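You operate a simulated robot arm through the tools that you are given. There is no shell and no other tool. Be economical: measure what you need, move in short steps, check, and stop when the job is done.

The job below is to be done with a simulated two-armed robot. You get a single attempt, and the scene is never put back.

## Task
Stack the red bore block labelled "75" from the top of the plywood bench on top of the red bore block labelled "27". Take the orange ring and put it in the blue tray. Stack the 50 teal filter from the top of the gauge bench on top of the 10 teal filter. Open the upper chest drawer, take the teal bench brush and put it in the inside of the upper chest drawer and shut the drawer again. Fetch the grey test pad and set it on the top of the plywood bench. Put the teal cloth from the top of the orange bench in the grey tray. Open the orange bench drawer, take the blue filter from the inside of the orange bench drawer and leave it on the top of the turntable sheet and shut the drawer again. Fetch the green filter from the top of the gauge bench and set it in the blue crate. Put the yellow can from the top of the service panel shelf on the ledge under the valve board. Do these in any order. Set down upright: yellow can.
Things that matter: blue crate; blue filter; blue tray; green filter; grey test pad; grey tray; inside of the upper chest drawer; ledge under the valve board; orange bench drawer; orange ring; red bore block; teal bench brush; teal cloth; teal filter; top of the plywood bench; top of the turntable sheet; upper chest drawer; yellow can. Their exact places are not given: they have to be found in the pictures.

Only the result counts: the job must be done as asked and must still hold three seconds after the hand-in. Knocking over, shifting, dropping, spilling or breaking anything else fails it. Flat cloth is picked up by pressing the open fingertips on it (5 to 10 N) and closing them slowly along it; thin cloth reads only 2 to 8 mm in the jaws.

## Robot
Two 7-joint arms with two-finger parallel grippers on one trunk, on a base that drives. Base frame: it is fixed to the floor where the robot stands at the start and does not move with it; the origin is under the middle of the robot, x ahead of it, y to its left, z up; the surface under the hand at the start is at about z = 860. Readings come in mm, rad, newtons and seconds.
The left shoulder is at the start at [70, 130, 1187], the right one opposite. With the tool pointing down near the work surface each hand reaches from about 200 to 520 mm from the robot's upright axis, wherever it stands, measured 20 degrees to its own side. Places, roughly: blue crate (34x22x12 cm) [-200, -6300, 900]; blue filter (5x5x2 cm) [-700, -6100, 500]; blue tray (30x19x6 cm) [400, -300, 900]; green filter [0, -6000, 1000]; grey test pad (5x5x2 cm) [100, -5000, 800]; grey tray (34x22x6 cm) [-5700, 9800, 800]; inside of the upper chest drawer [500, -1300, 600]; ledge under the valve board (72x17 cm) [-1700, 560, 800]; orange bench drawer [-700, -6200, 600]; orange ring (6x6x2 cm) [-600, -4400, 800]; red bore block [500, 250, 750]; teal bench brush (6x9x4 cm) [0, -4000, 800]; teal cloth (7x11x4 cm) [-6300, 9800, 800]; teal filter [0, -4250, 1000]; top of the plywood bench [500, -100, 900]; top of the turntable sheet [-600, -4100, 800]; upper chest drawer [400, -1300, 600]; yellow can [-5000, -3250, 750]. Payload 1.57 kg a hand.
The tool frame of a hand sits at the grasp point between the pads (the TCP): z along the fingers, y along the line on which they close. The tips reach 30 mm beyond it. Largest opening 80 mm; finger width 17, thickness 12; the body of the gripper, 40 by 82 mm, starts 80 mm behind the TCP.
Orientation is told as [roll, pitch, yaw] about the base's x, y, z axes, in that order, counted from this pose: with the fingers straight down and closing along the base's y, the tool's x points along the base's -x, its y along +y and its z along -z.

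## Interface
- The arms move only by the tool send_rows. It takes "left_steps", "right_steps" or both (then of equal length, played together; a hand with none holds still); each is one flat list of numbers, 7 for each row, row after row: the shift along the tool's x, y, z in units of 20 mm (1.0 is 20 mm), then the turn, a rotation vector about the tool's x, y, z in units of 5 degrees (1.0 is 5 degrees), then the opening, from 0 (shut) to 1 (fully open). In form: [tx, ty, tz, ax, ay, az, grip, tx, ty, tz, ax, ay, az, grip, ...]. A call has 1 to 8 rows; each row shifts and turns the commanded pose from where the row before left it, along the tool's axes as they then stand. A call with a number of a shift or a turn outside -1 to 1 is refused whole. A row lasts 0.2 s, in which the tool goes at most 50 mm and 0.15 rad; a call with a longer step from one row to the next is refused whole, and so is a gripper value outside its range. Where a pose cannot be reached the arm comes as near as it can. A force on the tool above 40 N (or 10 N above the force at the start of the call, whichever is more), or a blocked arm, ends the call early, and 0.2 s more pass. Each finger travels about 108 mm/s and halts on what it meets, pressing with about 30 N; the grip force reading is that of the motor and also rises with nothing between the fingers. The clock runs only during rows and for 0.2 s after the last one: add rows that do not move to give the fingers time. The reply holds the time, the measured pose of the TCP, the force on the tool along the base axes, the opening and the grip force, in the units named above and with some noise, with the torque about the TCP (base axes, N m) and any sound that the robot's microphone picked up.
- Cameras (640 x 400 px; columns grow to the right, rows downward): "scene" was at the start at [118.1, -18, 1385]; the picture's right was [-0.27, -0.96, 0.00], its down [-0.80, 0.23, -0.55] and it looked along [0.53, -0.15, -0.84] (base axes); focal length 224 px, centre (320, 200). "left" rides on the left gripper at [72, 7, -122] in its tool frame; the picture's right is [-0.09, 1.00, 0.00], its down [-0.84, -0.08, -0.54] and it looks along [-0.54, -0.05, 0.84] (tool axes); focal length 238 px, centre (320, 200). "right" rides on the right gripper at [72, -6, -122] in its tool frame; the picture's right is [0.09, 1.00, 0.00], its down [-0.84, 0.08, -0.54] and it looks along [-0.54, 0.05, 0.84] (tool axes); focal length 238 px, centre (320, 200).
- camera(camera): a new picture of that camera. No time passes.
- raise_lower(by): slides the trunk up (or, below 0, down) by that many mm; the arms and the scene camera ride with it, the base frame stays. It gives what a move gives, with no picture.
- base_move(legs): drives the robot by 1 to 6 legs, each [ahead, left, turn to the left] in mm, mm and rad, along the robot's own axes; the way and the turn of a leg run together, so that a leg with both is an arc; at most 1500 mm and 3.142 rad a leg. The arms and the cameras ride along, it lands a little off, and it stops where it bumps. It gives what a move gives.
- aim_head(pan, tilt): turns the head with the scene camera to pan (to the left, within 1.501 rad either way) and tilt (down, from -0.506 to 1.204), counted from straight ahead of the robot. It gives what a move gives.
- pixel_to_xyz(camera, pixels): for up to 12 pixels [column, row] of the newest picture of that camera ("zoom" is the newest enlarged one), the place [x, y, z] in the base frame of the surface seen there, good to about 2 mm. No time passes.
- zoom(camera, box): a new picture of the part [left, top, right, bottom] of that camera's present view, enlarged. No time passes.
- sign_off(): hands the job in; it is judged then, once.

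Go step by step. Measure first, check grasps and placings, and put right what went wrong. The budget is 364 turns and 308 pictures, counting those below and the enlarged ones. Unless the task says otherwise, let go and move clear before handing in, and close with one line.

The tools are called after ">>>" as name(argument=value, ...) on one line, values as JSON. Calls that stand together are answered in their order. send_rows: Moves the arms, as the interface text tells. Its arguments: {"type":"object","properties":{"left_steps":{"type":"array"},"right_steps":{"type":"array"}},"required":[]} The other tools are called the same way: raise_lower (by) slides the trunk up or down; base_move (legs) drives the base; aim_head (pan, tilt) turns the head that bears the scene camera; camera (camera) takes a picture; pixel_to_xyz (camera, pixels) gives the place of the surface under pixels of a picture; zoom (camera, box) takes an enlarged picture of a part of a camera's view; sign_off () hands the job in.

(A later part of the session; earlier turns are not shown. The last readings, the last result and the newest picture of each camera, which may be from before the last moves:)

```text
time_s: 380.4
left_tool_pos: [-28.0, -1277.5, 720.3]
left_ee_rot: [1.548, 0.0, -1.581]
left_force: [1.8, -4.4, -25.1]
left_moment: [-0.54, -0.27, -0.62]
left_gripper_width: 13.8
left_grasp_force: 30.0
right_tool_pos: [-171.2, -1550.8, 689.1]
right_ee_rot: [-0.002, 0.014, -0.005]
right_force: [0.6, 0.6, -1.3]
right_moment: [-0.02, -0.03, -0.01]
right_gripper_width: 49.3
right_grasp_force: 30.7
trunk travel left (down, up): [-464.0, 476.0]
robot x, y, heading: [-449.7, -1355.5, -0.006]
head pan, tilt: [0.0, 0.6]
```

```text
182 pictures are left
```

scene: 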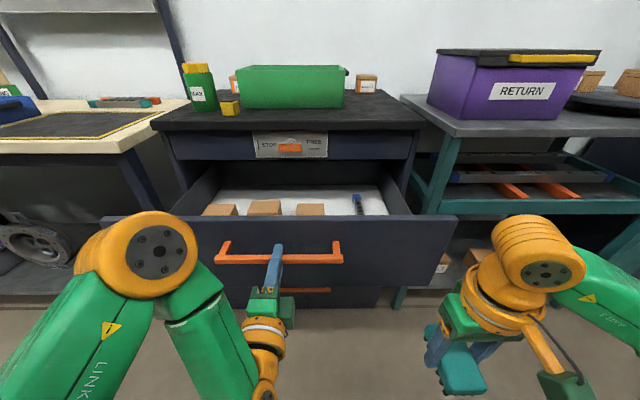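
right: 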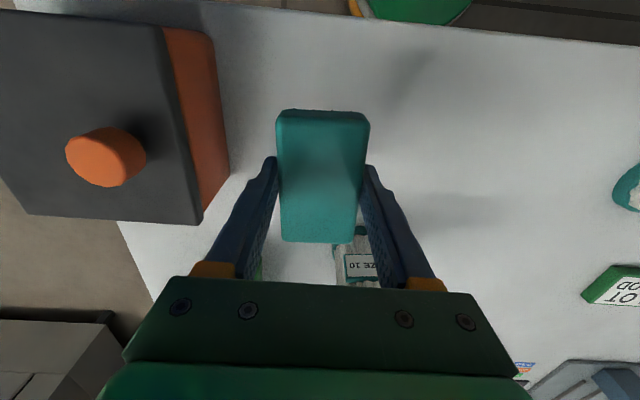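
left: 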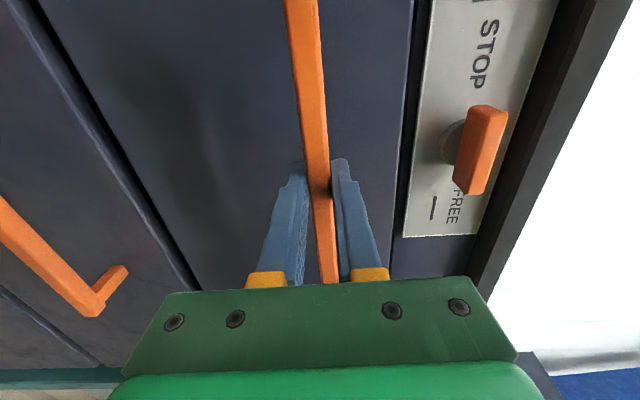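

The drawer is open. I let go, back off and raise the trunk to see inside.

>>> send_rows(left_steps=[0, 0, 0, 0, 0, 0, 0.3, 0, 0, 0, 0, 0, 0, 0.6, 0, 0, 0, 0, 0, 0, 0.6])

>>> base_move(legs=[[-80, 0, 0]])

>>> raise_lower(by=350)

>>> aim_head(pan=0, tilt=0.9)

>>> camera(camera="scene")

```text
time_s: 381.2
left_tool_pos: [-31.6, -1277.1, 722.8]
left_ee_rot: [1.553, 0.001, -1.58]
left_force: [-0.4, 0.4, -0.3]
left_moment: [0.01, -0.01, 0.02]
left_gripper_width: 48.1
left_grasp_force: 0.0
right_tool_pos: [-173.5, -1549.8, 691.7]
right_ee_rot: [-0.003, 0.007, -0.006]
right_force: [-0.4, -0.2, -0.7]
right_moment: [0.0, 0.01, -0.01]
right_gripper_width: 48.9
right_grasp_force: 29.9
trunk travel left (down, up): [-464.0, 476.0]
robot x, y, heading: [-451.7, -1355.4, -0.007]
head pan, tilt: [0.0, 0.6]
```

```text
time_s: 382.3
left_tool_pos: [-114.8, -1276.6, 721.9]
left_ee_rot: [1.553, 0.0, -1.578]
left_force: [0.6, 1.1, -0.2]
left_moment: [0.0, 0.02, 0.02]
left_gripper_width: 48.1
left_grasp_force: 0.1
right_tool_pos: [-256.5, -1551.2, 690.5]
right_ee_rot: [-0.001, 0.009, -0.003]
right_force: [0.2, 0.4, -0.9]
right_moment: [0.0, 0.0, 0.01]
right_gripper_width: 49.0
right_grasp_force: 30.2
trunk travel left (down, up): [-464.0, 476.0]
robot x, y, heading: [-532.5, -1353.7, -0.006]
head pan, tilt: [0.0, 0.6]
```

```text
time_s: 385.7
left_tool_pos: [-115.4, -1275.5, 1071.6]
left_ee_rot: [1.553, -0.001, -1.578]
left_force: [-0.2, 0.0, 0.0]
left_moment: [-0.01, -0.02, 0.0]
left_gripper_width: 48.0
left_grasp_force: 0.0
right_tool_pos: [-256.3, -1549.5, 1040.4]
right_ee_rot: [-0.001, 0.009, -0.004]
right_force: [0.3, 0.2, -0.8]
right_moment: [-0.01, -0.03, -0.01]
right_gripper_width: 49.2
right_grasp_force: 30.0
trunk travel left (down, up): [-814.0, 126.0]
robot x, y, heading: [-532.2, -1354.0, -0.007]
head pan, tilt: [0.0, 0.6]
```

```text
time_s: 386.5
left_tool_pos: [-114.8, -1275.7, 1072.1]
left_ee_rot: [1.553, -0.001, -1.577]
left_force: [0.4, 0.1, 0.2]
left_moment: [0.01, 0.02, 0.02]
left_gripper_width: 48.2
left_grasp_force: 0.1
right_tool_pos: [-257.3, -1550.4, 1040.7]
right_ee_rot: [-0.002, 0.009, -0.004]
right_force: [-0.2, 1.4, 0.0]
right_moment: [0.01, 0.01, -0.02]
right_gripper_width: 49.1
right_grasp_force: 30.0
trunk travel left (down, up): [-814.0, 126.0]
robot x, y, heading: [-533.6, -1356.1, -0.003]
head pan, tilt: [0.0, 0.901]
```

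```text
181 pictures are left
```

scene: 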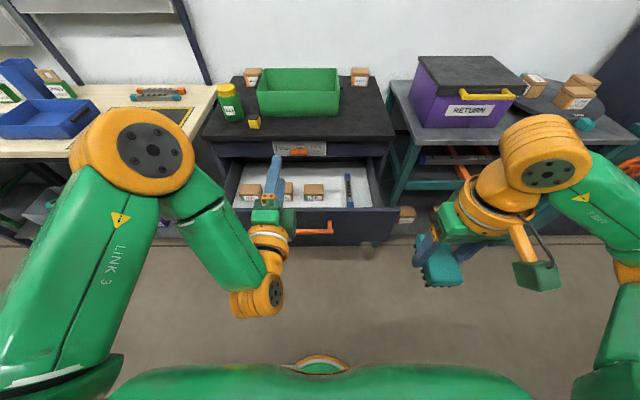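

>>> zoom(camera="scene", box=[210, 140, 410, 260])

>>> pixel_to_xyz(camera="scene", pixels=[[314, 190], [332, 185], [348, 180], [349, 205], [330, 200], [335, 170], [365, 185], [370, 205], [358, 200], [320, 172], [375, 180], [300, 215]])

```text
3.20 times, centred on (310, 200) of scene
```

zoom: 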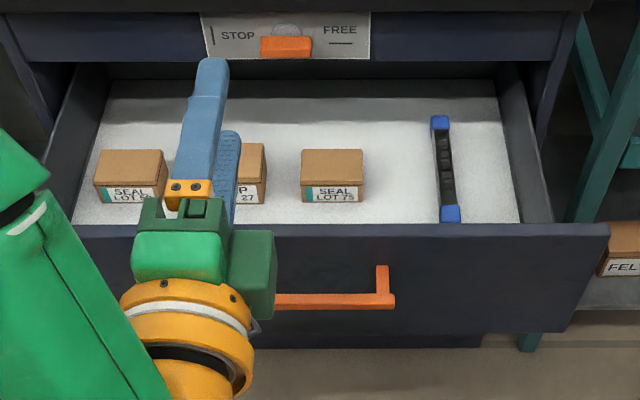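

```text
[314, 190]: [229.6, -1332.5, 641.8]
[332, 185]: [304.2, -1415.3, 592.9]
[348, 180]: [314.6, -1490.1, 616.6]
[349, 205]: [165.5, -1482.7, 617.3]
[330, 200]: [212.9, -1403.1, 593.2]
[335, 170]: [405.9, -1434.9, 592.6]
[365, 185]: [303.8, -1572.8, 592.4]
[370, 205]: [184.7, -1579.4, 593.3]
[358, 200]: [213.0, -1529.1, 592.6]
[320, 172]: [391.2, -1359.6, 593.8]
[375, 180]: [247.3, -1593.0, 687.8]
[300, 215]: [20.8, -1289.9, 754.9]
```

The drawer floor (z 593) is free between the box (y≈-1365) and the blue-ended tool (y≈-1470). I'll put the brush at about (150,-1417), so I drive ahead and move the right hand there.

>>> base_move(legs=[[285, 0, 0.004]])

>>> raise_lower(by=-95)

>>> send_rows(right_steps=[-0.8, 0.82, 0, 0, 0, 0, 0, -0.8, 0.82, 0, 0, 0, 0, 0, -0.8, 0.82, 0, 0, 0, 0, 0, -0.8, 0.82, 0, 0, 0, 0, 0, -0.8, 0.82, 0, 0, 0, 0, 0, -0.8, 0.82, 0, 0, 0, 0, 0, -0.8, 0.82, 0, 0, 0, 0, 0, -0.5, 0.82, 0, 0, 0, 0, 0])

>>> camera(camera="right")

>>> camera(camera="scene")

```text
time_s: 388.5
left_tool_pos: [169.1, -1274.6, 1073.7]
left_ee_rot: [1.555, 0.001, -1.575]
left_force: [-0.5, -0.9, 0.7]
left_moment: [0.01, 0.0, 0.03]
left_gripper_width: 48.2
left_grasp_force: 0.1
right_tool_pos: [26.7, -1548.6, 1041.6]
right_ee_rot: [-0.002, 0.007, -0.001]
right_force: [0.1, 0.2, -0.3]
right_moment: [0.03, -0.04, 0.01]
right_gripper_width: 49.3
right_grasp_force: 30.4
trunk travel left (down, up): [-814.0, 126.0]
robot x, y, heading: [-248.6, -1357.1, -0.003]
head pan, tilt: [0.0, 0.901]
```

```text
time_s: 389.8
left_tool_pos: [170.5, -1275.4, 977.5]
left_ee_rot: [1.553, 0.001, -1.575]
left_force: [0.3, -0.2, -0.4]
left_moment: [0.01, 0.0, 0.02]
left_gripper_width: 47.9
left_grasp_force: 0.2
right_tool_pos: [29.4, -1550.3, 946.8]
right_ee_rot: [-0.004, 0.009, 0.0]
right_force: [0.3, 0.9, -1.0]
right_moment: [-0.02, -0.01, 0.02]
right_gripper_width: 49.3
right_grasp_force: 30.3
trunk travel left (down, up): [-719.0, 221.0]
robot x, y, heading: [-252.8, -1358.6, -0.005]
head pan, tilt: [0.0, 0.901]
```

```text
time_s: 391.6
left_tool_pos: [169.9, -1275.1, 977.0]
left_ee_rot: [1.553, 0.0, -1.574]
left_force: [0.3, 0.2, -0.5]
left_moment: [0.0, 0.01, 0.01]
left_gripper_width: 48.1
left_grasp_force: 0.0
right_tool_pos: [149.5, -1418.8, 945.7]
right_ee_rot: [0.0, 0.011, -0.001]
right_force: [-0.5, 1.1, -1.2]
right_moment: [0.0, -0.01, 0.03]
right_gripper_width: 49.0
right_grasp_force: 29.6
trunk travel left (down, up): [-719.0, 221.0]
robot x, y, heading: [-249.2, -1357.8, 0.001]
head pan, tilt: [0.0, 0.901]
```

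```text
179 pictures are left
```

right: 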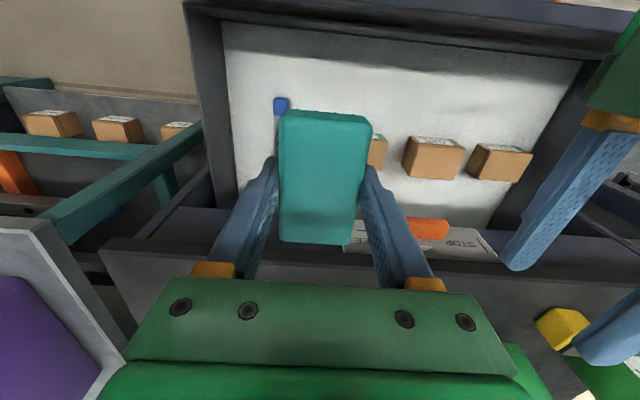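

```text
178 pictures are left
```

scene: 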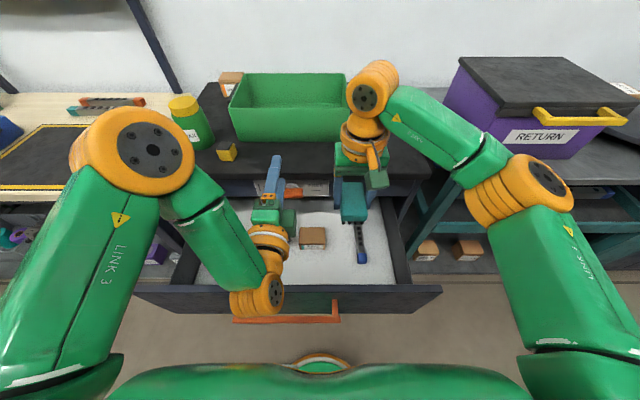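

>>> pixel_to_xyz(camera="right", pixels=[[400, 8], [400, 22], [400, 35], [300, 15], [215, 150], [230, 100], [390, 150], [280, 105], [430, 225], [340, 258]])

>>> pixel_to_xyz(camera="scene", pixels=[[300, 282], [300, 292], [360, 258], [358, 240], [325, 232], [325, 248], [400, 285], [390, 175], [350, 175]])

```text
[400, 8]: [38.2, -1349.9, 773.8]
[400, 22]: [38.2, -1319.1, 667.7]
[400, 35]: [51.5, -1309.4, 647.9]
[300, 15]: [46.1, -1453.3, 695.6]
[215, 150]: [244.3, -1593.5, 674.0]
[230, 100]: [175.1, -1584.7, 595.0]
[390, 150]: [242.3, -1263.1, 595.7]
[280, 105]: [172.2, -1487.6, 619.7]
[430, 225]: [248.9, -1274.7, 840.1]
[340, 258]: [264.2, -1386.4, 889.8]
```

```text
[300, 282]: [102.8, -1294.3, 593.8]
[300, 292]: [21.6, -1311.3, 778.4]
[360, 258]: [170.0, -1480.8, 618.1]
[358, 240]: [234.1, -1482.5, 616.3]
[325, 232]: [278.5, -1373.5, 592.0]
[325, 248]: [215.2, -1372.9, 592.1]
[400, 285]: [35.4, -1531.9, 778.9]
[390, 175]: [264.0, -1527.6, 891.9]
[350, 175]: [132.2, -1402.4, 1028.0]
```

The front panel's inner face is at x≈40, so I use x≈165 for the brush. First I check the right elbow's clearance to the table with the purple box.

>>> pixel_to_xyz(camera="scene", pixels=[[545, 178], [480, 215], [500, 250], [430, 130], [520, 155], [430, 200], [480, 170], [540, 145]])

```text
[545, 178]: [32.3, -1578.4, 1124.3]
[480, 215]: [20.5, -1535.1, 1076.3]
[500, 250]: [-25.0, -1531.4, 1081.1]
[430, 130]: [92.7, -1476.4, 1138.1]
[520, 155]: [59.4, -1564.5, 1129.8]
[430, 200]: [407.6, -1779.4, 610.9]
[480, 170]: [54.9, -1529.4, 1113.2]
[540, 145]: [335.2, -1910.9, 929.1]
```

The elbow stays at x≈30, well clear. I shift to x 165 and descend in two calls.

>>> send_rows(right_steps=[-0.75, -0.1, 1, 0, 0, 0, 0, 0, 0, 1, 0, 0, 0, 0, 0, 0, 1, 0, 0, 0, 0, 0, 0, 1, 0, 0, 0, 0, 0, 0, 1, 0, 0, 0, 0, 0, 0, 1, 0, 0, 0, 0, 0, 0, 1, 0, 0, 0, 0, 0, 0, 1, 0, 0, 0, 0])

>>> send_rows(right_steps=[0, 0, 1, 0, 0, 0, 0, 0, 0, 1, 0, 0, 0, 0, 0, 0, 1, 0, 0, 0, 0, 0, 0, 1, 0, 0, 0, 0, 0, 0, 1, 0, 0, 0, 0, 0, 0, 0, 0, 0, 0, 0])

>>> camera(camera="right")

>>> camera(camera="scene")

```text
time_s: 393.4
left_tool_pos: [168.9, -1274.5, 977.6]
left_ee_rot: [1.554, 0.001, -1.574]
left_force: [-0.5, 0.4, 0.6]
left_moment: [0.04, -0.05, 0.0]
left_gripper_width: 48.1
left_grasp_force: 0.0
right_tool_pos: [166.0, -1423.6, 784.6]
right_ee_rot: [-0.002, 0.009, -0.001]
right_force: [-0.3, 0.0, -1.2]
right_moment: [-0.01, 0.02, -0.02]
right_gripper_width: 49.1
right_grasp_force: 29.8
trunk travel left (down, up): [-719.0, 221.0]
robot x, y, heading: [-250.0, -1355.3, -0.004]
head pan, tilt: [0.0, 0.901]
```

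```text
time_s: 394.8
left_tool_pos: [170.6, -1276.2, 977.3]
left_ee_rot: [1.553, 0.0, -1.574]
left_force: [-0.5, -0.7, -0.1]
left_moment: [-0.02, -0.01, 0.04]
left_gripper_width: 47.8
left_grasp_force: 0.1
right_tool_pos: [166.0, -1421.0, 683.1]
right_ee_rot: [-0.001, 0.008, 0.0]
right_force: [0.4, 0.2, -1.1]
right_moment: [-0.01, -0.01, 0.03]
right_gripper_width: 49.0
right_grasp_force: 29.9
trunk travel left (down, up): [-719.0, 221.0]
robot x, y, heading: [-249.7, -1358.3, -0.006]
head pan, tilt: [0.0, 0.901]
```

```text
177 pictures are left
```

right: 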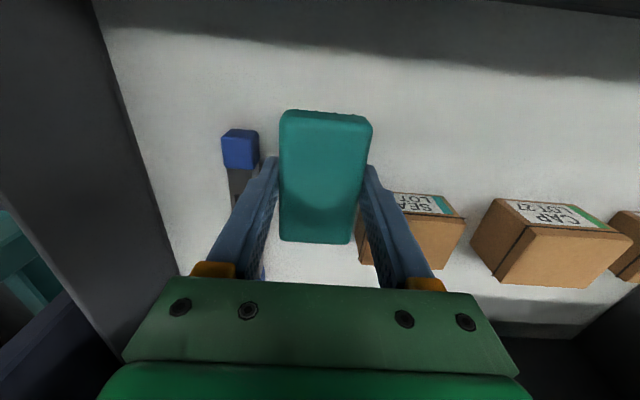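

```text
176 pictures are left
```

scene: 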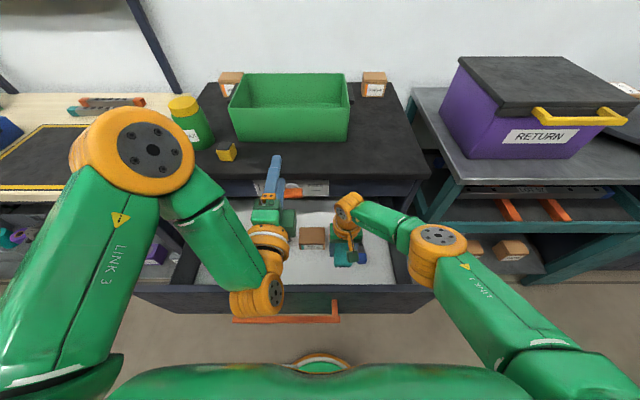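

>>> pixel_to_xyz(camera="right", pixels=[[410, 196], [455, 200], [463, 217], [240, 150], [258, 160], [225, 160], [400, 175], [270, 130], [238, 190], [465, 240]])

```text
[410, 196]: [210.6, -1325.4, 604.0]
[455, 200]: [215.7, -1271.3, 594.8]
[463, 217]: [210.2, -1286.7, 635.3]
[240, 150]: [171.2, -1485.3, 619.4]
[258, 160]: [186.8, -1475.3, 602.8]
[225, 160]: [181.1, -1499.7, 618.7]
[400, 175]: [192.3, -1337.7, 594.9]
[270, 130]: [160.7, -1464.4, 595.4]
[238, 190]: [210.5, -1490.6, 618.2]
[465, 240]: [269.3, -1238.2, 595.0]
```

There is enough room on both sides. I lower 50 mm and touch down gently.

>>> send_rows(right_steps=[0, 0.05, 1, 0, 0, 0, 0, 0, 0, 1, 0, 0, 0, 0, 0, 0, 0.4, 0, 0, 0, 0, 0, 0, 0.15, 0, 0, 0, 0, 0, 0, 0, 0, 0, 0, 0])

```text
time_s: 396.0
left_tool_pos: [169.8, -1276.5, 978.0]
left_ee_rot: [1.554, 0.001, -1.574]
left_force: [-0.5, -0.2, -0.4]
left_moment: [-0.01, -0.01, -0.01]
left_gripper_width: 48.2
left_grasp_force: 0.0
right_tool_pos: [150.4, -1423.4, 636.5]
right_ee_rot: [-0.002, 0.008, 0.0]
right_force: [-0.4, 0.3, -1.0]
right_moment: [-0.01, 0.0, -0.01]
right_gripper_width: 49.0
right_grasp_force: 30.2
right hand out of reach, approached as far as the arm can: row 2, 3
trunk travel left (down, up): [-719.0, 221.0]
robot x, y, heading: [-251.1, -1356.5, -0.003]
head pan, tilt: [0.0, 0.901]
```

The arm is at its limit 6 mm above. I lower the trunk in small bits.

>>> raise_lower(by=-4)

>>> raise_lower(by=-2)

```text
time_s: 396.5
left_tool_pos: [170.8, -1275.0, 973.3]
left_ee_rot: [1.553, 0.0, -1.573]
left_force: [0.5, -0.7, -0.4]
left_moment: [0.0, -0.01, 0.01]
left_gripper_width: 47.7
left_grasp_force: 0.1
right_tool_pos: [150.5, -1423.9, 633.2]
right_ee_rot: [-0.004, 0.009, 0.0]
right_force: [0.1, 0.6, -1.5]
right_moment: [-0.04, -0.02, 0.03]
right_gripper_width: 49.1
right_grasp_force: 29.8
trunk travel left (down, up): [-715.0, 225.0]
robot x, y, heading: [-247.9, -1355.8, -0.003]
head pan, tilt: [0.0, 0.901]
```

```text
time_s: 397.0
left_tool_pos: [169.4, -1275.4, 971.1]
left_ee_rot: [1.554, 0.0, -1.575]
left_force: [-0.5, 0.9, -0.5]
left_moment: [0.0, 0.0, -0.01]
left_gripper_width: 47.8
left_grasp_force: 0.0
right_tool_pos: [149.2, -1423.1, 629.9]
right_ee_rot: [-0.002, 0.008, 0.0]
right_force: [0.0, 0.1, -0.7]
right_moment: [-0.03, 0.01, 0.05]
right_gripper_width: 49.0
right_grasp_force: 29.5
trunk travel left (down, up): [-713.0, 227.0]
robot x, y, heading: [-248.6, -1355.0, 0.0]
head pan, tilt: [0.0, 0.901]
```

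>>> raise_lower(by=-2)

>>> camera(camera="right")

```text
time_s: 397.6
left_tool_pos: [168.6, -1275.1, 971.2]
left_ee_rot: [1.556, 0.001, -1.575]
left_force: [0.0, -0.7, 0.0]
left_moment: [0.01, 0.04, 0.04]
left_gripper_width: 47.9
left_grasp_force: 0.0
right_tool_pos: [150.1, -1423.3, 629.8]
right_ee_rot: [-0.003, 0.007, -0.001]
right_force: [1.5, -0.7, 9.2]
right_moment: [0.11, 0.17, -0.04]
right_gripper_width: 49.0
right_grasp_force: 29.7
trunk travel left (down, up): [-711.0, 229.0]
robot x, y, heading: [-252.1, -1355.7, 0.003]
head pan, tilt: [0.0, 0.901]
```

```text
175 pictures are left
```

right: 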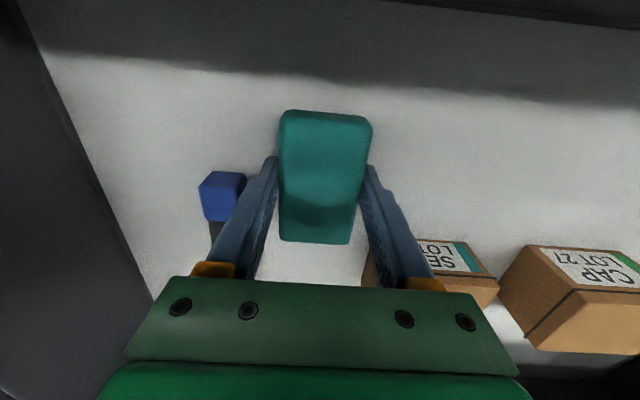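

Touchdown. I open a bit and raise straight up.

>>> send_rows(right_steps=[0, 0, 0, 0, 0, 0, 0.7, 0, 0, 0, 0, 0, 0, 0.72, 0, 0, 0, 0, 0, 0, 0.72])

>>> raise_lower(by=60)

>>> camera(camera="right")

```text
time_s: 398.4
left_tool_pos: [169.7, -1275.3, 970.0]
left_ee_rot: [1.554, 0.0, -1.574]
left_force: [0.3, 0.5, -0.4]
left_moment: [-0.04, 0.02, -0.05]
left_gripper_width: 48.0
left_grasp_force: 0.1
right_tool_pos: [149.6, -1424.4, 629.2]
right_ee_rot: [-0.001, 0.01, -0.001]
right_force: [0.2, 0.1, 0.1]
right_moment: [0.0, 0.0, -0.02]
right_gripper_width: 57.3
right_grasp_force: 0.1
trunk travel left (down, up): [-711.0, 229.0]
robot x, y, heading: [-252.0, -1353.6, 0.003]
head pan, tilt: [0.0, 0.901]
```

```text
time_s: 399.4
left_tool_pos: [169.2, -1274.7, 1027.3]
left_ee_rot: [1.555, 0.0, -1.574]
left_force: [0.2, 0.4, -1.1]
left_moment: [0.0, 0.02, -0.03]
left_gripper_width: 48.0
left_grasp_force: 0.1
right_tool_pos: [150.5, -1423.1, 688.9]
right_ee_rot: [-0.001, 0.01, 0.001]
right_force: [0.8, 0.5, -0.6]
right_moment: [0.03, -0.01, -0.04]
right_gripper_width: 57.5
right_grasp_force: 0.1
trunk travel left (down, up): [-771.0, 169.0]
robot x, y, heading: [-247.4, -1355.8, -0.004]
head pan, tilt: [0.0, 0.901]
```

```text
174 pictures are left
```

right: 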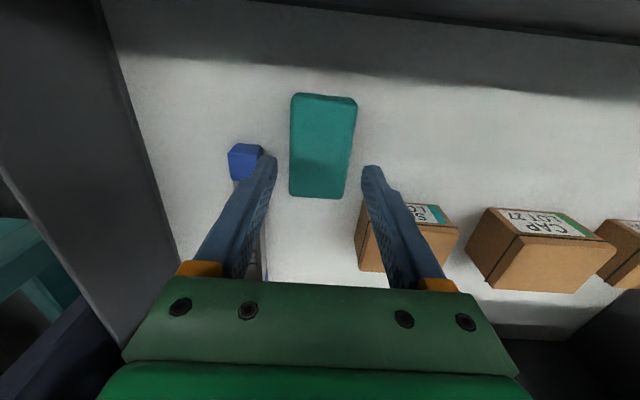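

The brush lies in the drawer. I raise and retract the right hand, then back off and push the drawer shut with the closed left fist.

>>> send_rows(right_steps=[0, 0, -1, 0, 0, 0, 0.72, 0, 0, -1, 0, 0, 0, 0.72, 0, 0, -1, 0, 0, 0, 0.72, 0, 0, -1, 0, 0, 0, 0.72, 0, 0, -1, 0, 0, 0, 0.72, 0, 0, -1, 0, 0, 0, 0.72, 0, 0, -1, 0, 0, 0, 0.72, 0, 0, -1, 0, 0, 0, 0.72], left_steps=[0, 0, 0, 0, 0, 0, 0, 0, 0, 0, 0, 0, 0, 0, 0, 0, 0, 0, 0, 0, 0, 0, 0, 0, 0, 0, 0, 0, 0, 0, 0, 0, 0, 0, 0, 0, 0, 0, 0, 0, 0, 0, 0, 0, 0, 0, 0, 0, 0, 0, 0, 0, 0, 0, 0, 0])

>>> send_rows(right_steps=[0, 0, -1, 0, 0, 0, 1, 0, 0, -1, 0, 0, 0, 1, 0.8, -0.4, -1, 0, 0, 0, 1, 0.8, -0.4, -1, 0, 0, 0, 1, 0.8, -0.4, -1, 0, 0, 0, 1, 0.8, -0.4, -1, 0, 0, 0, 1, 0.8, -0.4, -1, 0, 0, 0, 1, 0.8, -0.4, -1, 0, 0, 0, 1])

>>> base_move(legs=[[-290, 0, 0]])

>>> raise_lower(by=-357)

>>> aim_head(pan=0, tilt=0.6)

>>> camera(camera="scene")

```text
time_s: 401.2
left_tool_pos: [169.1, -1275.9, 1028.8]
left_ee_rot: [1.553, 0.0, -1.575]
left_force: [0.3, -0.7, 0.6]
left_moment: [0.02, -0.07, -0.02]
left_gripper_width: 0.1
left_grasp_force: 21.7
right_tool_pos: [150.0, -1424.3, 848.3]
right_ee_rot: [-0.001, 0.009, -0.002]
right_force: [0.6, 0.6, -0.7]
right_moment: [0.01, 0.0, 0.0]
right_gripper_width: 57.5
right_grasp_force: 0.1
trunk travel left (down, up): [-771.0, 169.0]
robot x, y, heading: [-249.0, -1355.5, 0.002]
head pan, tilt: [0.0, 0.901]
```

```text
time_s: 403.0
left_tool_pos: [167.5, -1274.3, 1030.0]
left_ee_rot: [1.553, 0.0, -1.574]
left_force: [-0.7, 0.1, -1.1]
left_moment: [-0.02, 0.02, 0.06]
left_gripper_width: 0.1
left_grasp_force: 21.1
right_tool_pos: [55.1, -1475.7, 1010.0]
right_ee_rot: [-0.001, 0.006, 0.0]
right_force: [0.1, -0.1, -0.7]
right_moment: [0.0, -0.01, 0.0]
right_gripper_width: 80.0
right_grasp_force: 0.1
trunk travel left (down, up): [-771.0, 169.0]
robot x, y, heading: [-249.1, -1356.1, 0.006]
head pan, tilt: [0.0, 0.901]
```

```text
time_s: 405.0
left_tool_pos: [-117.6, -1274.8, 1028.8]
left_ee_rot: [1.553, 0.0, -1.571]
left_force: [-0.5, 0.2, 0.5]
left_moment: [-0.03, 0.01, 0.01]
left_gripper_width: 0.2
left_grasp_force: 21.5
right_tool_pos: [-230.2, -1474.6, 1009.1]
right_ee_rot: [-0.001, 0.009, 0.005]
right_force: [0.5, 1.1, 0.1]
right_moment: [0.0, 0.0, 0.01]
right_gripper_width: 79.9
right_grasp_force: 0.0
trunk travel left (down, up): [-771.0, 169.0]
robot x, y, heading: [-534.6, -1357.4, -0.002]
head pan, tilt: [0.0, 0.901]
```

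```text
time_s: 408.4
left_tool_pos: [-119.1, -1274.4, 671.5]
left_ee_rot: [1.553, -0.001, -1.57]
left_force: [-0.2, -0.3, 0.2]
left_moment: [0.01, 0.0, -0.02]
left_gripper_width: 0.0
left_grasp_force: 21.1
right_tool_pos: [-231.7, -1473.7, 653.5]
right_ee_rot: [-0.001, 0.009, 0.003]
right_force: [0.4, 0.1, 0.2]
right_moment: [-0.02, -0.03, 0.0]
right_gripper_width: 79.8
right_grasp_force: 0.1
trunk travel left (down, up): [-414.0, 526.0]
robot x, y, heading: [-537.3, -1353.0, 0.001]
head pan, tilt: [0.0, 0.901]
```

```text
time_s: 409.2
left_tool_pos: [-119.1, -1273.2, 671.9]
left_ee_rot: [1.554, 0.001, -1.571]
left_force: [0.2, 0.2, -0.8]
left_moment: [0.01, 0.03, 0.0]
left_gripper_width: 0.0
left_grasp_force: 21.4
right_tool_pos: [-231.2, -1475.0, 651.4]
right_ee_rot: [-0.002, 0.009, 0.003]
right_force: [-0.2, 0.4, 0.6]
right_moment: [0.01, 0.01, 0.01]
right_gripper_width: 80.3
right_grasp_force: 0.1
trunk travel left (down, up): [-414.0, 526.0]
robot x, y, heading: [-538.9, -1355.3, 0.003]
head pan, tilt: [0.0, 0.6]
```

```text
173 pictures are left
```

scene: 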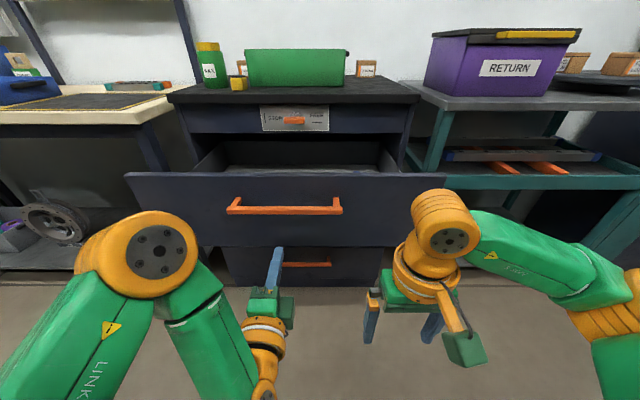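

The left fist is below the handle level, pointing at the panel. I push by driving 345 mm ahead, then nudge.

>>> base_move(legs=[[200, 0, 0], [145, 0, 0]])

>>> base_move(legs=[[25, 0, 0]])

>>> camera(camera="scene")

>>> pixel_to_xyz(camera="scene", pixels=[[200, 215], [330, 240], [380, 230], [330, 280]])

```text
time_s: 411.8
left_tool_pos: [228.4, -1278.3, 671.5]
left_ee_rot: [1.554, 0.0, -1.578]
left_force: [-0.2, -0.6, -0.1]
left_moment: [0.02, -0.01, 0.0]
left_gripper_width: 0.2
left_grasp_force: 21.7
right_tool_pos: [113.2, -1477.4, 652.0]
right_ee_rot: [-0.002, 0.009, -0.004]
right_force: [-0.8, 1.0, 0.1]
right_moment: [0.05, 0.04, -0.02]
right_gripper_width: 79.9
right_grasp_force: 0.1
trunk travel left (down, up): [-414.0, 526.0]
robot x, y, heading: [-195.7, -1353.9, 0.002]
head pan, tilt: [0.0, 0.6]
```

```text
time_s: 412.6
left_tool_pos: [234.4, -1277.4, 674.6]
left_ee_rot: [1.556, 0.003, -1.58]
left_force: [-16.0, -0.3, 5.9]
left_moment: [0.02, -0.28, 0.12]
left_gripper_width: 0.0
left_grasp_force: 21.2
right_tool_pos: [124.3, -1477.4, 653.9]
right_ee_rot: [-0.002, 0.001, -0.003]
right_force: [0.2, -0.1, 0.2]
right_moment: [0.0, 0.02, 0.01]
right_gripper_width: 80.1
right_grasp_force: 0.2
trunk travel left (down, up): [-414.0, 526.0]
robot x, y, heading: [-181.7, -1353.6, 0.007]
head pan, tilt: [0.0, 0.6]
stopped in leg 1: the force on the tool passed its limit at 84 N (the readings are from after the stop); the commanded pose is now the measured one
```

```text
172 pictures are left
```

scene: 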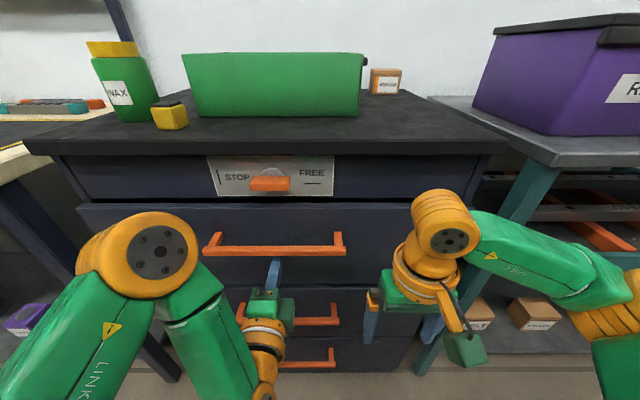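

```text
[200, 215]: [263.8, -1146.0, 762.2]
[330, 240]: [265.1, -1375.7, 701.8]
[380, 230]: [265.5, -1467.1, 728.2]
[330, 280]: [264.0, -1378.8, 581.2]
```

The upper drawer is shut again at x=265. I back off, raise the trunk, turn the left hand back down and drive to the orange ring.

>>> base_move(legs=[[-450, 0, 0]])

>>> raise_lower(by=370)

>>> send_rows(left_steps=[0, 0, 0, 0.924, 0.924, -0.924, 1, 0, 0, 0, 0.924, 0.924, -0.924, 1, 0, 0, 0, 0.924, 0.924, -0.924, 1, 0, 0, 0, 0.924, 0.924, -0.924, 1, 0, 0, 0, 0.924, 0.924, -0.924, 1, 0, 0, 0, 0.924, 0.924, -0.924, 1, 0, 0, 0, 0.924, 0.924, -0.924, 1, 0, 0, 0, 0.924, 0.924, -0.924, 1])

>>> send_rows(left_steps=[0, 0, 0, 0.924, 0.924, -0.924, 1, 0, 0, 0, 0.924, 0.924, -0.924, 1, 0, 0, 0, 0.924, 0.924, -0.924, 1, 0, 0, 0, 0.924, 0.924, -0.924, 1, 0, 0, 0, 0.924, 0.924, -0.924, 1, 0, 0, 0, 0.924, 0.924, -0.924, 1, 0, 0, 0, 0.924, 0.924, -0.924, 1, 0, 0, 0, 0, 0, 0, 1])

>>> send_rows(left_steps=[1, 0.5, -0.5, 0, 0, 0, 1, 1, 0.5, -0.5, 0, 0, 0, 1, 1, 0.5, -0.5, 0, 0, 0, 1, 1, 0.5, -0.5, 0, 0, 0, 1, 1, 0.5, -0.5, 0, 0, 0, 1, 1, 0.5, -0.5, 0, 0, 0, 1, 1, 0.5, -0.5, 0, 0, 0, 1])

>>> base_move(legs=[[-550, 0, 0], [0, -1030, 0], [0, -1030, 0], [0, -1000, 0]])

>>> aim_head(pan=0, tilt=0.85)

>>> camera(camera="scene")

```text
time_s: 415.3
left_tool_pos: [-203.6, -1278.6, 671.5]
left_ee_rot: [1.549, 0.002, -1.594]
left_force: [-0.1, -0.2, 0.3]
left_moment: [0.02, 0.02, 0.01]
left_gripper_width: 0.0
left_grasp_force: 21.5
right_tool_pos: [-317.0, -1476.9, 653.2]
right_ee_rot: [-0.003, 0.007, -0.015]
right_force: [-1.0, 0.7, -0.2]
right_moment: [0.04, 0.01, -0.02]
right_gripper_width: 80.2
right_grasp_force: 0.1
trunk travel left (down, up): [-414.0, 526.0]
robot x, y, heading: [-620.3, -1352.9, -0.016]
head pan, tilt: [0.0, 0.6]
```

```text
time_s: 418.9
left_tool_pos: [-201.0, -1278.0, 1042.3]
left_ee_rot: [1.548, 0.001, -1.594]
left_force: [-0.8, 0.9, -0.5]
left_moment: [-0.03, 0.01, -0.01]
left_gripper_width: 0.1
left_grasp_force: 21.0
right_tool_pos: [-316.0, -1476.3, 1022.3]
right_ee_rot: [-0.002, 0.009, -0.017]
right_force: [-0.4, -1.5, 0.6]
right_moment: [-0.06, -0.01, 0.01]
right_gripper_width: 80.2
right_grasp_force: 0.1
trunk travel left (down, up): [-784.0, 156.0]
robot x, y, heading: [-620.2, -1355.1, -0.017]
head pan, tilt: [0.0, 0.6]
```

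```text
time_s: 420.7
left_tool_pos: [-203.4, -1278.2, 1041.5]
left_ee_rot: [0.708, -0.321, -0.74]
left_force: [-0.4, 0.1, 0.6]
left_moment: [0.0, 0.02, 0.02]
left_gripper_width: 79.9
left_grasp_force: 0.1
right_tool_pos: [-316.2, -1477.2, 1023.1]
right_ee_rot: [-0.002, 0.008, -0.016]
right_force: [-0.1, 0.0, 0.4]
right_moment: [-0.02, 0.02, 0.0]
right_gripper_width: 80.2
right_grasp_force: 0.0
trunk travel left (down, up): [-784.0, 156.0]
robot x, y, heading: [-617.2, -1353.8, -0.016]
head pan, tilt: [0.0, 0.6]
```

```text
time_s: 422.5
left_tool_pos: [-202.9, -1277.4, 1040.8]
left_ee_rot: [0.0, 0.023, -0.022]
left_force: [-0.4, 0.5, -0.7]
left_moment: [0.02, 0.03, -0.01]
left_gripper_width: 79.9
left_grasp_force: 0.0
right_tool_pos: [-316.8, -1476.7, 1021.9]
right_ee_rot: [-0.003, 0.008, -0.015]
right_force: [0.2, 0.9, 0.2]
right_moment: [-0.02, 0.02, 0.0]
right_gripper_width: 79.9
right_grasp_force: 0.1
trunk travel left (down, up): [-784.0, 156.0]
robot x, y, heading: [-621.6, -1352.6, -0.017]
head pan, tilt: [0.0, 0.6]
```

```text
time_s: 424.1
left_tool_pos: [-340.1, -1204.8, 1113.7]
left_ee_rot: [0.0, 0.023, -0.022]
left_force: [0.0, 1.1, 0.4]
left_moment: [0.0, -0.02, 0.02]
left_gripper_width: 79.9
left_grasp_force: 0.1
right_tool_pos: [-317.0, -1475.8, 1022.1]
right_ee_rot: [-0.002, 0.008, -0.014]
right_force: [0.1, -0.8, 1.3]
right_moment: [-0.02, -0.02, 0.01]
right_gripper_width: 80.1
right_grasp_force: 0.0
trunk travel left (down, up): [-784.0, 156.0]
robot x, y, heading: [-625.3, -1354.7, -0.012]
head pan, tilt: [0.0, 0.6]
```

```text
time_s: 442.1
left_tool_pos: [-980.0, -4297.6, 1113.0]
left_ee_rot: [0.001, 0.023, -0.041]
left_force: [0.1, -0.3, 0.6]
left_moment: [-0.01, 0.0, -0.01]
left_gripper_width: 80.1
left_grasp_force: 0.1
right_tool_pos: [-963.6, -4568.7, 1022.6]
right_ee_rot: [-0.002, 0.009, -0.035]
right_force: [0.3, -0.2, 0.2]
right_moment: [0.03, 0.03, -0.01]
right_gripper_width: 79.7
right_grasp_force: 0.0
trunk travel left (down, up): [-784.0, 156.0]
robot x, y, heading: [-1266.0, -4438.7, -0.034]
head pan, tilt: [0.0, 0.6]
```

```text
time_s: 442.8
left_tool_pos: [-981.5, -4297.8, 1113.4]
left_ee_rot: [0.001, 0.022, -0.041]
left_force: [0.1, -0.5, 0.0]
left_moment: [0.04, 0.03, 0.01]
left_gripper_width: 80.0
left_grasp_force: 0.0
right_tool_pos: [-963.7, -4569.0, 1022.8]
right_ee_rot: [0.0, 0.01, -0.033]
right_force: [0.0, -0.4, -0.1]
right_moment: [0.0, -0.05, -0.02]
right_gripper_width: 80.0
right_grasp_force: 0.1
trunk travel left (down, up): [-784.0, 156.0]
robot x, y, heading: [-1264.5, -4442.8, -0.035]
head pan, tilt: [0.0, 0.85]
```

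```text
171 pictures are left
```

scene: 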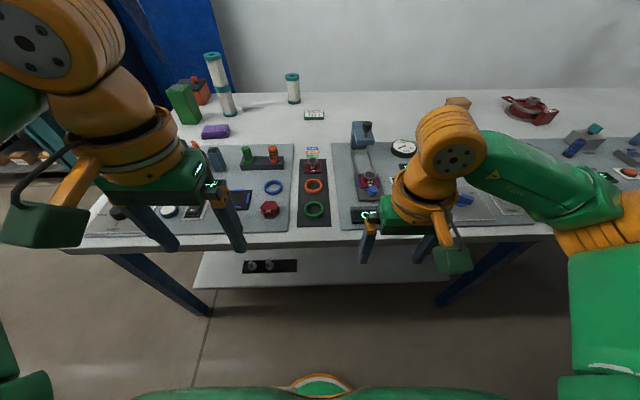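

The orange ring is at (314,186) on the black strip. The stacked filters still stand. I measure the ring.

>>> zoom(camera="scene", box=[255, 140, 375, 230])

>>> pixel_to_xyz(camera="zoom", pixels=[[269, 245], [354, 245], [312, 222], [312, 274], [312, 246], [310, 330], [235, 350], [270, 330], [310, 290], [315, 165]])

```text
4.44 times, centred on (315, 185) of scene
```

zoom: 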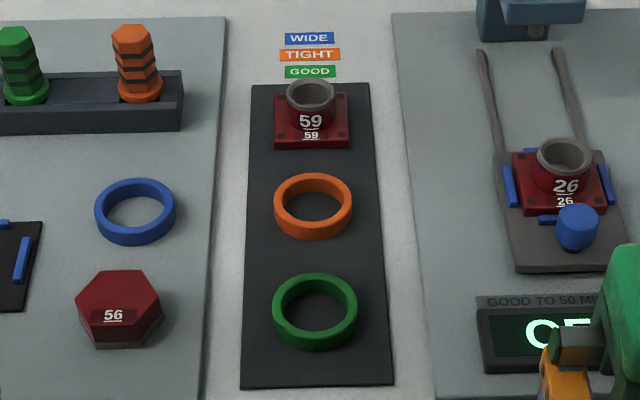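

```text
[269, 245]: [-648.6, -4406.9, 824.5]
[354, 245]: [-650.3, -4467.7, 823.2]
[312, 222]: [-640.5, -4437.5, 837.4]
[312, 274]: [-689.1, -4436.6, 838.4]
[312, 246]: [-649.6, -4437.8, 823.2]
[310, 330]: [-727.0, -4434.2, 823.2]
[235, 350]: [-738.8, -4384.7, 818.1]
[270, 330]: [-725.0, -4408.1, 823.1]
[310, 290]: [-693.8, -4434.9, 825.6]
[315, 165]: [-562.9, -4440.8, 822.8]
```

The ring is near (-620,-4438), z 823–838. I close in so that the left hand can reach it.

>>> base_move(legs=[[190, -60, 0.034]])

>>> send_rows(left_steps=[-0.9, -0.8, 0.7, 0, -0.2, 0, 1, -0.9, -0.8, 0.7, 0, 0, 0, 1, -0.9, -0.8, 0.7, 0, 0, 0, 1, -0.9, -0.8, 0.7, 0, 0, 0, 1, -0.9, -0.8, 0.7, 0, 0, 0, 1, -0.9, 0, 0.7, 0, 0, 0, 1, -0.9, 0, 0.7, 0, 0, 0, 1, 0, 0, 0, 0, 0, 0, 1])

>>> camera(camera="left")

```text
time_s: 444.5
left_tool_pos: [-794.5, -4352.0, 1113.3]
left_ee_rot: [0.001, 0.019, -0.005]
left_force: [0.2, 1.1, -0.3]
left_moment: [-0.03, 0.01, 0.0]
left_gripper_width: 79.9
left_grasp_force: 0.0
right_tool_pos: [-768.3, -4623.0, 1022.9]
right_ee_rot: [-0.002, 0.005, 0.0]
right_force: [-0.4, 0.1, 0.4]
right_moment: [0.02, -0.02, -0.03]
right_gripper_width: 80.1
right_grasp_force: 0.0
trunk travel left (down, up): [-784.0, 156.0]
robot x, y, heading: [-1071.3, -4500.5, 0.0]
head pan, tilt: [0.0, 0.85]
```

```text
time_s: 446.3
left_tool_pos: [-666.2, -4433.3, 1013.6]
left_ee_rot: [0.001, 0.005, -0.009]
left_force: [0.7, 0.3, 0.1]
left_moment: [0.01, 0.02, 0.01]
left_gripper_width: 79.9
left_grasp_force: 0.2
right_tool_pos: [-767.2, -4624.1, 1022.7]
right_ee_rot: [-0.003, 0.007, 0.002]
right_force: [0.9, 0.2, 0.4]
right_moment: [0.02, 0.0, 0.05]
right_gripper_width: 79.8
right_grasp_force: 0.0
trunk travel left (down, up): [-784.0, 156.0]
robot x, y, heading: [-1069.3, -4500.9, -0.007]
head pan, tilt: [0.0, 0.85]
```

```text
169 pictures are left
```

left: 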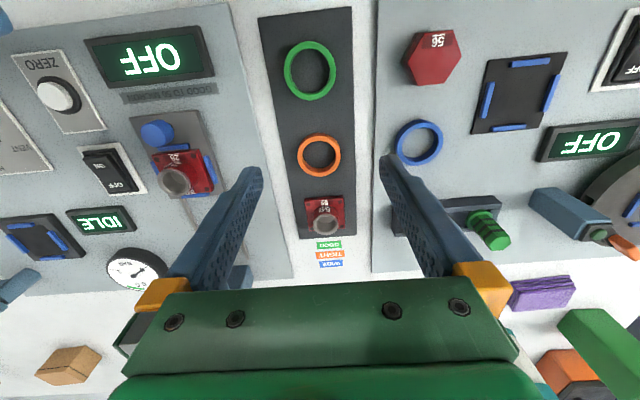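

>>> pixel_to_xyz(camera="left", pixels=[[300, 155], [338, 155], [319, 136], [319, 174], [319, 155], [410, 155], [305, 142], [322, 198]])

```text
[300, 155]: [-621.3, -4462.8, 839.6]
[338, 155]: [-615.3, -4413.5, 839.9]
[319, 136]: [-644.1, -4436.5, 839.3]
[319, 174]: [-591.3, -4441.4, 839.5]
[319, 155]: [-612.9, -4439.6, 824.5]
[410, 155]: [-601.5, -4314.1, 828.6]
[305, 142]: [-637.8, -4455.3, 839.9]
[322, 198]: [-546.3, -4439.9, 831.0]
```

The ring's centre is at (-618,-4438.5), top 839.5. I move over it and descend.

>>> send_rows(left_steps=[-0.8, -0.09, 0, 0, 0, 0, 1, -0.8, -0.09, 0, 0, 0, 0, 1, -0.8, -0.09, 1, 0, 0, 0, 1, 0, 0, 1, 0, 0, 0, 1, 0, 0, 1, 0, 0, 0, 1, 0, 0, 1, 0, 0, 0, 1, 0, 0, 1, 0, 0, 0, 1, 0, 0, 0, 0, 0, 0, 1])

>>> camera(camera="left")

```text
time_s: 448.1
left_tool_pos: [-620.7, -4439.4, 913.3]
left_ee_rot: [-0.002, 0.005, -0.007]
left_force: [-0.2, 0.2, 0.9]
left_moment: [0.02, 0.03, 0.04]
left_gripper_width: 80.1
left_grasp_force: 0.1
right_tool_pos: [-765.3, -4623.5, 1021.9]
right_ee_rot: [-0.001, 0.006, 0.0]
right_force: [-0.1, 1.2, 0.4]
right_moment: [0.01, -0.02, -0.01]
right_gripper_width: 79.8
right_grasp_force: 0.0
trunk travel left (down, up): [-784.0, 156.0]
robot x, y, heading: [-1073.5, -4503.6, -0.002]
head pan, tilt: [0.0, 0.85]
```

```text
168 pictures are left
```

left: 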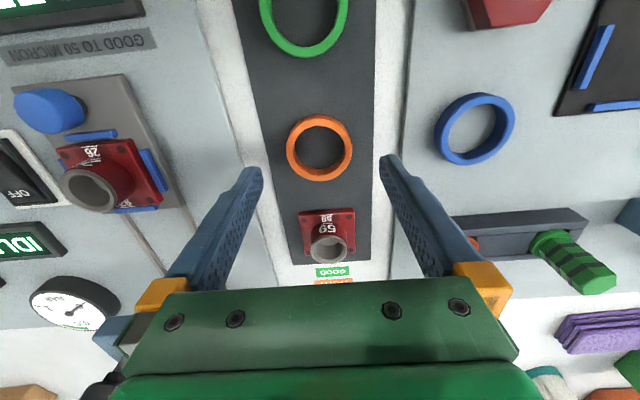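

The neighbouring sheets are 4 mm high, so I narrow the jaws to 66 mm and stop at TCP z 857.

>>> send_rows(left_steps=[-0.1, 0.03, 1, 0, 0, 0, 0.82, 0, 0, 1, 0, 0, 0, 0.82, 0, 0, 0.8, 0, 0, 0, 0.82, 0, 0, 0, 0, 0, 0, 0.82])

>>> camera(camera="left")

```text
time_s: 449.1
left_tool_pos: [-618.1, -4438.5, 857.1]
left_ee_rot: [-0.003, 0.004, -0.009]
left_force: [0.1, -0.4, -0.7]
left_moment: [0.01, -0.01, -0.01]
left_gripper_width: 65.7
left_grasp_force: 0.0
right_tool_pos: [-766.8, -4622.8, 1022.3]
right_ee_rot: [-0.002, 0.009, -0.001]
right_force: [1.0, -0.2, 0.4]
right_moment: [0.01, -0.01, 0.03]
right_gripper_width: 79.9
right_grasp_force: 0.1
trunk travel left (down, up): [-784.0, 156.0]
robot x, y, heading: [-1074.6, -4499.1, 0.004]
head pan, tilt: [0.0, 0.85]
```

```text
167 pictures are left
```

left: 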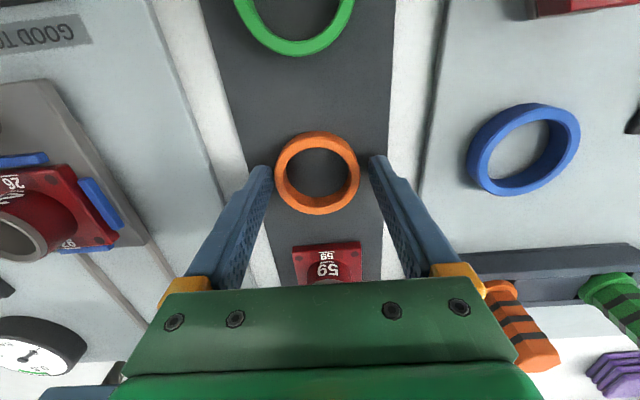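

Centred. I close and lift.

>>> send_rows(left_steps=[0, 0, 0, 0, 0, 0, 0.6, 0, 0, 0, 0, 0, 0, 0.3, 0, 0, 0, 0, 0, 0, 0, 0, 0, 0, 0, 0, 0, 0, 0, 0, -0.5, 0, 0, 0, 0, 0, 0, -1, 0, 0, 0, 0, 0, 0, -1, 0, 0, 0, 0, 0, 0, -1, 0, 0, 0, 0])

>>> camera(camera="left")

```text
time_s: 450.9
left_tool_pos: [-617.4, -4439.7, 927.5]
left_ee_rot: [-0.001, 0.005, -0.006]
left_force: [-0.4, -0.8, 0.3]
left_moment: [0.0, 0.01, 0.02]
left_gripper_width: 56.4
left_grasp_force: 30.2
right_tool_pos: [-764.9, -4623.3, 1022.3]
right_ee_rot: [-0.002, 0.008, -0.001]
right_force: [0.2, 0.3, 0.7]
right_moment: [0.02, 0.01, 0.0]
right_gripper_width: 80.2
right_grasp_force: 0.0
trunk travel left (down, up): [-784.0, 156.0]
robot x, y, heading: [-1072.4, -4502.8, -0.002]
head pan, tilt: [0.0, 0.85]
```

```text
166 pictures are left
```

left: 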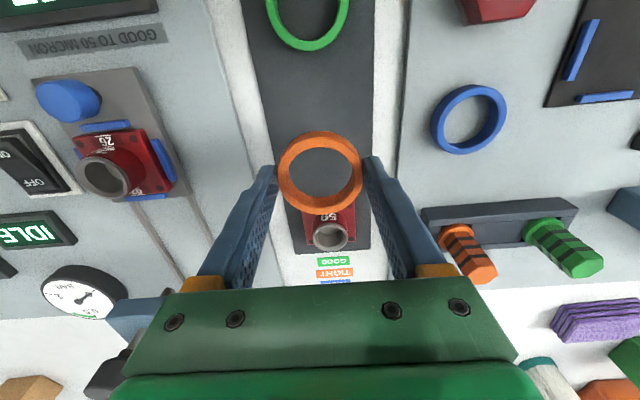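

The ring is held at 56 mm. I lift, tuck, and drive back to the blue tray.

>>> send_rows(left_steps=[0, 0, -1, 0, 0, 0, 0, 0, 0, -1, 0, 0, 0, 0, 1, 0, -1, 0, 0, 0, 0, 1, 0, -1, 0, 0, 0, 0, 1, 0, -1, 0, 0, 0, 0, 1, 0.5, -1, 0, 0, 0, 0, 1, 1, -1, 0, 0, 0, 0, 1, 1, -1, 0, 0, 0, 0])

>>> base_move(legs=[[-170, 0, 0], [0, 1040, 0], [0, 1040, 0], [0, 1040, 0], [0, 1040, 0]])

>>> base_move(legs=[[950, 0, 0]])

>>> aim_head(pan=0, tilt=0.75)

>>> camera(camera="scene")

```text
time_s: 452.7
left_tool_pos: [-740.3, -4384.0, 1090.3]
left_ee_rot: [-0.001, 0.004, -0.008]
left_force: [-0.8, -0.3, 0.1]
left_moment: [0.0, 0.0, 0.02]
left_gripper_width: 56.5
left_grasp_force: 29.9
right_tool_pos: [-766.9, -4621.8, 1023.9]
right_ee_rot: [-0.001, 0.006, -0.001]
right_force: [0.3, -0.6, 0.4]
right_moment: [-0.03, 0.0, -0.03]
right_gripper_width: 80.0
right_grasp_force: 0.1
trunk travel left (down, up): [-784.0, 156.0]
robot x, y, heading: [-1073.9, -4501.3, -0.003]
head pan, tilt: [0.0, 0.85]
```

```text
time_s: 473.7
left_tool_pos: [-845.6, -304.9, 1089.3]
left_ee_rot: [0.002, 0.006, -0.031]
left_force: [-1.2, 0.4, -0.2]
left_moment: [0.01, 0.02, 0.0]
left_gripper_width: 56.2
left_grasp_force: 30.7
right_tool_pos: [-880.2, -540.9, 1022.5]
right_ee_rot: [0.0, 0.008, -0.024]
right_force: [-0.1, 0.2, -0.7]
right_moment: [0.02, -0.02, 0.0]
right_gripper_width: 80.3
right_grasp_force: 0.0
trunk travel left (down, up): [-784.0, 156.0]
robot x, y, heading: [-1187.5, -413.1, -0.025]
head pan, tilt: [0.0, 0.85]
```

```text
time_s: 478.6
left_tool_pos: [95.5, -330.6, 1090.7]
left_ee_rot: [0.001, 0.003, -0.034]
left_force: [0.6, 0.3, 0.1]
left_moment: [-0.01, -0.01, 0.02]
left_gripper_width: 56.5
left_grasp_force: 29.2
right_tool_pos: [59.2, -567.3, 1023.0]
right_ee_rot: [-0.001, 0.006, -0.028]
right_force: [-0.4, -0.7, 0.0]
right_moment: [0.02, -0.02, 0.0]
right_gripper_width: 80.1
right_grasp_force: 0.0
trunk travel left (down, up): [-784.0, 156.0]
robot x, y, heading: [-243.5, -438.4, -0.029]
head pan, tilt: [0.0, 0.85]
```

```text
time_s: 479.3
left_tool_pos: [96.0, -330.5, 1089.6]
left_ee_rot: [0.001, 0.006, -0.034]
left_force: [0.0, 0.5, -0.3]
left_moment: [-0.01, 0.01, -0.01]
left_gripper_width: 56.4
left_grasp_force: 30.0
right_tool_pos: [60.9, -567.8, 1023.6]
right_ee_rot: [-0.002, 0.008, -0.028]
right_force: [0.2, 0.2, -0.7]
right_moment: [0.01, 0.0, 0.01]
right_gripper_width: 80.1
right_grasp_force: 0.1
trunk travel left (down, up): [-784.0, 156.0]
robot x, y, heading: [-237.9, -440.0, -0.028]
head pan, tilt: [0.0, 0.75]
```

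```text
165 pictures are left
```

scene: 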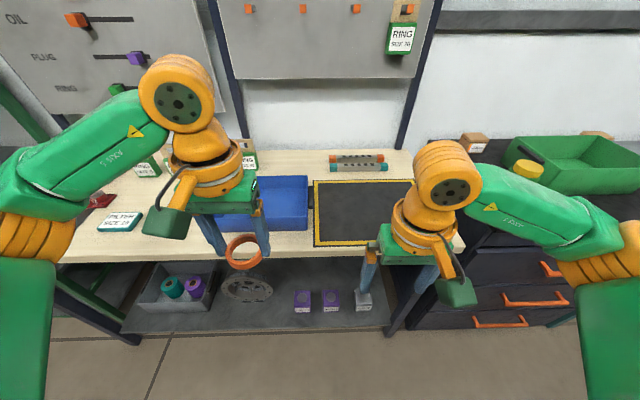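

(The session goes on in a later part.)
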